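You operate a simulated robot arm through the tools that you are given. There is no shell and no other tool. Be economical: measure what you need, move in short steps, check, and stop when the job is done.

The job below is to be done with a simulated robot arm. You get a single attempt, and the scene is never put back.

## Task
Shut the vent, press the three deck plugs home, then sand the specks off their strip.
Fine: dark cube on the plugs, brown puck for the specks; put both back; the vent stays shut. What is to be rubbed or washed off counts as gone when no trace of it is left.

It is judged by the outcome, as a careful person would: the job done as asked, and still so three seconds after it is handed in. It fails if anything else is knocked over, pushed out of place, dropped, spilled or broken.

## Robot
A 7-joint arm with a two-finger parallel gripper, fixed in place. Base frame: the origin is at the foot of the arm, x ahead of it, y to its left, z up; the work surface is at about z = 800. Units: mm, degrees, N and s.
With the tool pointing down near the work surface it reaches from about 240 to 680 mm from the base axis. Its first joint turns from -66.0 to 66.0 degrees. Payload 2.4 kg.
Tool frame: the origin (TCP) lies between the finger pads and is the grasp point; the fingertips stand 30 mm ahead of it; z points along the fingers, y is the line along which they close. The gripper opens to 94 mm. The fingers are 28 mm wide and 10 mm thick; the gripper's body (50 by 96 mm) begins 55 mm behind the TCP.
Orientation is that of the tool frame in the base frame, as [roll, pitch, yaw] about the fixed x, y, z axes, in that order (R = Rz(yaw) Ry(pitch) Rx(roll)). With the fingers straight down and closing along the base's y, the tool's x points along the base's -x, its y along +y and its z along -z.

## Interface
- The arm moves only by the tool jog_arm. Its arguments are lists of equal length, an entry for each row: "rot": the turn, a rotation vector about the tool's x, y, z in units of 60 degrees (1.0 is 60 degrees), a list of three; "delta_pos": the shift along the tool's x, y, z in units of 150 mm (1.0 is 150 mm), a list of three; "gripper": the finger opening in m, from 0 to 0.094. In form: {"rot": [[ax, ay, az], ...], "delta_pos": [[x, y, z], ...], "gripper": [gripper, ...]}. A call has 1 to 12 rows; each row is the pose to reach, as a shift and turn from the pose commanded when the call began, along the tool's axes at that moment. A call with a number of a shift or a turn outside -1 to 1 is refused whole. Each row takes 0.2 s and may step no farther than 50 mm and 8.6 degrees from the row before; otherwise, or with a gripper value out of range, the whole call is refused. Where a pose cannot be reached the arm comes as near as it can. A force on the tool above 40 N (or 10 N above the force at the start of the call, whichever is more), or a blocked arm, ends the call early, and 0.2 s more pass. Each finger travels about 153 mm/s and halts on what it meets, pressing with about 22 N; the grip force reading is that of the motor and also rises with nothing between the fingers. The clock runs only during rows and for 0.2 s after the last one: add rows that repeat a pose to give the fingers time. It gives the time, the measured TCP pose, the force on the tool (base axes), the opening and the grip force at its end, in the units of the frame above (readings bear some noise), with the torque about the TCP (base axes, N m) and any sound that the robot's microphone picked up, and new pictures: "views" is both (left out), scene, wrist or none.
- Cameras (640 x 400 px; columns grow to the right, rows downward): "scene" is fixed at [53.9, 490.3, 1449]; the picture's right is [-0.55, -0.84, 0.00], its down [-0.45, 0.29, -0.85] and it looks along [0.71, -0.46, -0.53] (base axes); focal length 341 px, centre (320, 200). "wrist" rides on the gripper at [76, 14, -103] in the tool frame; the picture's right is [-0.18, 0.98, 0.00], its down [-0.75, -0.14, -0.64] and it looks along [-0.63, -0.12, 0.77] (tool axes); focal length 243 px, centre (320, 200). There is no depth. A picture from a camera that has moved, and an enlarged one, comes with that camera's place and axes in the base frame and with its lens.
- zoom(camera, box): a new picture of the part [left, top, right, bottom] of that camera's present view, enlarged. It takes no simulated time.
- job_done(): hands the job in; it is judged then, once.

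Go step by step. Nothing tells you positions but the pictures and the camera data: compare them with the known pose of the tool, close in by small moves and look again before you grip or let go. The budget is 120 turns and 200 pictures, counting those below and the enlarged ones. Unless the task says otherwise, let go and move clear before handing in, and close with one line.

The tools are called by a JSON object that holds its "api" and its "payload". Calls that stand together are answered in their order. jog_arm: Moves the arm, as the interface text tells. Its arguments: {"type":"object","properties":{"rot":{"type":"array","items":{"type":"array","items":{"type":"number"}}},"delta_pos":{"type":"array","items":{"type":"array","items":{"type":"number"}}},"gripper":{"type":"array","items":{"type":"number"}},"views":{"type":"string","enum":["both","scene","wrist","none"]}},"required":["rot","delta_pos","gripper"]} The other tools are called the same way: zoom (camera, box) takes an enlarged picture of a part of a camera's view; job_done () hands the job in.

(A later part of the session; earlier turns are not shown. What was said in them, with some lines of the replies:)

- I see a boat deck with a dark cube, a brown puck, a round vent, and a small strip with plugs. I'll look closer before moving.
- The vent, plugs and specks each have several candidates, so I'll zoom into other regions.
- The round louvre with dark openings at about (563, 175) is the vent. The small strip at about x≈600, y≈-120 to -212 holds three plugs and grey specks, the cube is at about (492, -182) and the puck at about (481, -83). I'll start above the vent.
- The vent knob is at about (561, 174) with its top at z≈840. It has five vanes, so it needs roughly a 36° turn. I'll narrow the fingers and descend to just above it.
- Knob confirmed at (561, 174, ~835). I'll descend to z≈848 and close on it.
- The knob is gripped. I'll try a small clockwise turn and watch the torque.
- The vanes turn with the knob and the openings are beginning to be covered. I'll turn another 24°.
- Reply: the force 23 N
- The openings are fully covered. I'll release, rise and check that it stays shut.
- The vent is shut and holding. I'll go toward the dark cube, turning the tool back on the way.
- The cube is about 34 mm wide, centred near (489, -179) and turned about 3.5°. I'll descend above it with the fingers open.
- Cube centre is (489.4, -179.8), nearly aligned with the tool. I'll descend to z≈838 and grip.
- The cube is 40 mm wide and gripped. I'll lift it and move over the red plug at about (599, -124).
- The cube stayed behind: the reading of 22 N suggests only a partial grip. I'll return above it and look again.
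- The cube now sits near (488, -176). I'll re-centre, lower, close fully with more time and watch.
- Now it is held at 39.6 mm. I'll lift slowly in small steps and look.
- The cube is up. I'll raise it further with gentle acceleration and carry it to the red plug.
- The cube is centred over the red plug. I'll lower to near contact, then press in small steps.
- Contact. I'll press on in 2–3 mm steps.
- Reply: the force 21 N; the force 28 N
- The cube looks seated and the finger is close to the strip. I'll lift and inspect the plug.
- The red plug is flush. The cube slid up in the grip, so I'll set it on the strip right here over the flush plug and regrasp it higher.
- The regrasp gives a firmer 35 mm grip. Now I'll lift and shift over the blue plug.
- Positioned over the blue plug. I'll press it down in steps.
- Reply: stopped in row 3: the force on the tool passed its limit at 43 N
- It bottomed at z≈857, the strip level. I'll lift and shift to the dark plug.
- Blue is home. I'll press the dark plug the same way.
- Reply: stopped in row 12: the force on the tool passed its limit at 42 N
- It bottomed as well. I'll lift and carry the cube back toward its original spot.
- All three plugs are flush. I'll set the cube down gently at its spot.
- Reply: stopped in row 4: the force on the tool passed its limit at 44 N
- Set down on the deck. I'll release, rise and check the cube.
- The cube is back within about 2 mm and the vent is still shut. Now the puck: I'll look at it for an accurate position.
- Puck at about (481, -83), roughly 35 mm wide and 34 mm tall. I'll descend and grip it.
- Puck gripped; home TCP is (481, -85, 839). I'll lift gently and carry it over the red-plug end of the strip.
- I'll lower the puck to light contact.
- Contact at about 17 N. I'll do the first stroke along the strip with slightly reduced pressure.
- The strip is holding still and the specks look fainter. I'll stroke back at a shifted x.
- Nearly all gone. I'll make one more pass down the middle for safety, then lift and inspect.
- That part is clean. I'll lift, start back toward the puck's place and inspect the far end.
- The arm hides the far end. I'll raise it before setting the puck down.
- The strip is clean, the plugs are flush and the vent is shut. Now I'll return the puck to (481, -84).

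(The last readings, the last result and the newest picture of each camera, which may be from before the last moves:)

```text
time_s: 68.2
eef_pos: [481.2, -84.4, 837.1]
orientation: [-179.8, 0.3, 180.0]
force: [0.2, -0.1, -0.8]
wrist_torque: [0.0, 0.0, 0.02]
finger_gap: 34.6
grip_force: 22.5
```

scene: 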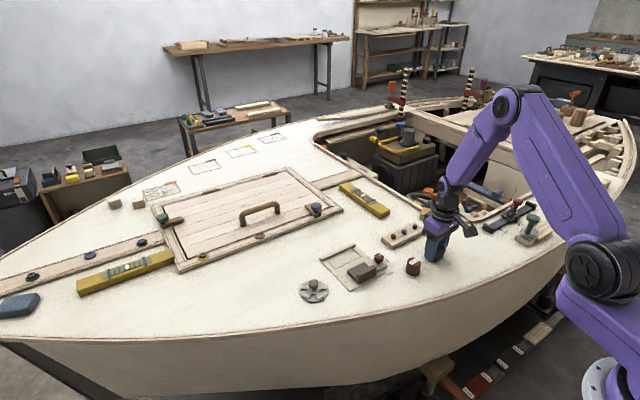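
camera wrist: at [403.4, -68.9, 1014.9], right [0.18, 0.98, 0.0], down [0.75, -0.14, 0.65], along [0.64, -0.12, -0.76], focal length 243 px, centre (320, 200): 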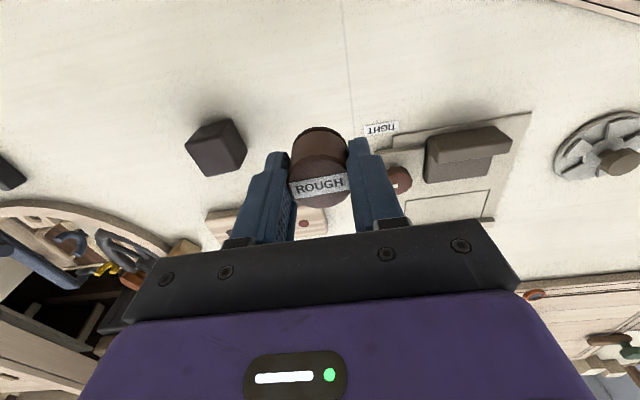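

No contact yet; I'll lower a little more.

{"api": "jog_arm", "payload": {"rot": [[0, 0, 0], [0, 0, 0], [0, 0, 0], [0, 0, 0]], "delta_pos": [[0, 0, 0.006], [0, 0, 0.012], [0, 0, 0.017], [0, 0, 0.017]], "gripper": [0, 0, 0, 0], "views": "none"}}

{"api": "zoom", "payload": {"camera": "scene", "box": [390, 240, 440, 280]}}

```text
time_s: 69.2
eef_pos: [482.1, -83.4, 835.3]
orientation: [-179.9, 0.4, 180.0]
force: [-2.9, 1.0, 21.8]
wrist_torque: [0.06, 0.13, 0.03]
finger_gap: 34.9
grip_force: 21.8
```

```text
10.00 times, centred on (415, 260) of scene
camera zoom: at [53.5, 490.4, 1448.9], right [-0.55, -0.84, 0.0], down [-0.44, 0.29, -0.85], along [0.71, -0.46, -0.53], focal length 3411 px, centre (-630, -400)
```

zoom: 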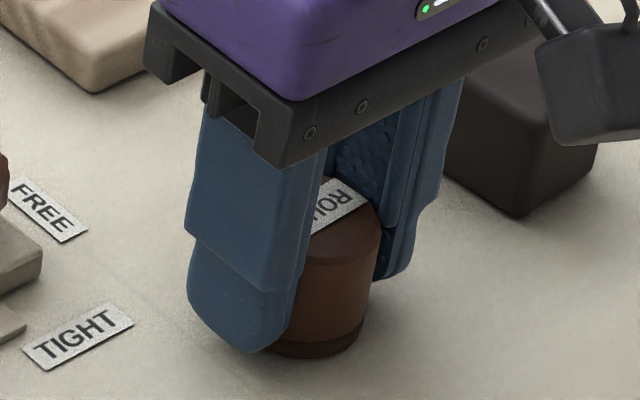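

The puck is seated on the deck. I'll ease off the pressure, release and rise clear.

{"api": "jog_arm", "payload": {"rot": [[0, 0, 0], [0, 0, 0], [0, 0, 0], [0, 0, 0], [0, 0, 0], [0, 0, 0], [0, 0, 0], [0, 0, 0]], "delta_pos": [[0, 0, -0.008], [0, 0, -0.008], [0, 0, -0.008], [0, 0, -0.12], [0, 0, -0.35], [0, 0, -0.6], [0.2, 0, -0.8], [0.4, 0, -1.0]], "gripper": [0, 0.05, 0.056, 0.056, 0.056, 0.056, 0.056, 0.056]}}

{"api": "zoom", "payload": {"camera": "scene", "box": [290, 210, 470, 320]}}

```text
time_s: 71.0
eef_pos: [423.1, -82.4, 986.0]
orientation: [-179.8, 0.3, 180.0]
force: [-1.0, 0.5, -0.1]
wrist_torque: [-0.01, 0.0, -0.04]
finger_gap: 56.0
grip_force: 0.1
camera wrist: at [346.9, -69.3, 1087.4], right [0.18, 0.98, 0.0], down [0.75, -0.14, 0.65], along [0.63, -0.12, -0.76], focal length 243 px, centre (320, 200)
```

scene: 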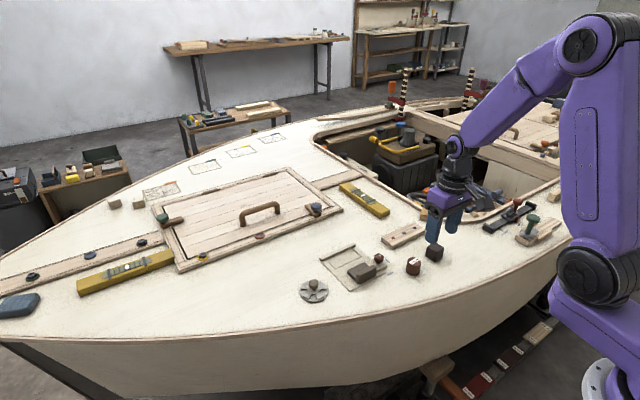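
wrist: 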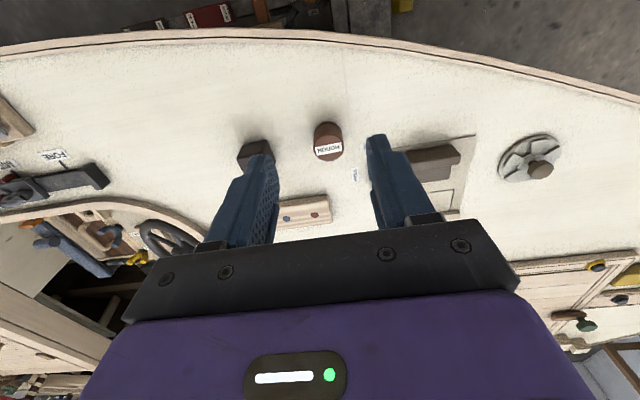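

```text
3.56 times, centred on (380, 265) of scene
camera zoom: at [53.9, 490.3, 1449.0], right [-0.55, -0.84, 0.0], down [-0.45, 0.29, -0.85], along [0.71, -0.46, -0.53], focal length 1213 px, centre (107, -31)
```

zoom: 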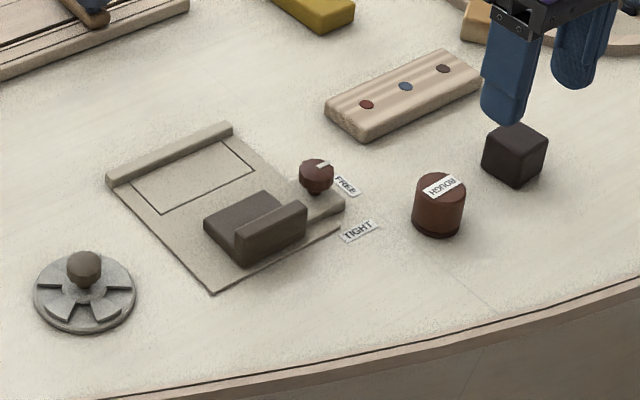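

Everything is in place; one last check on the vent.

{"api": "zoom", "payload": {"camera": "scene", "box": [293, 270, 333, 310]}}

```text
10.00 times, centred on (313, 290) of scene
camera zoom: at [53.9, 490.3, 1449.0], right [-0.55, -0.84, 0.0], down [-0.45, 0.29, -0.85], along [0.71, -0.46, -0.53], focal length 3411 px, centre (390, -700)
```

zoom: 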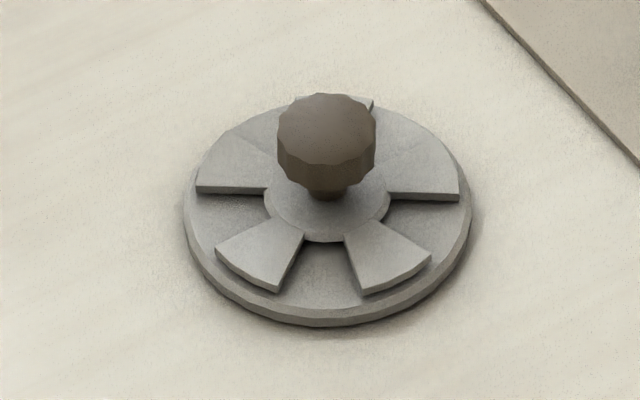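

The vent is fully shut, the plugs are home, the strip is clean and both tools are back with the arm clear, so I'm handing in.

{"api": "job_done", "payload": {}}

```text
The job is handed in.
```

The vent is shut, all three plugs are pressed flush, and no specks show on the strip. The cube and puck are back within about 2–3 mm of where they started.
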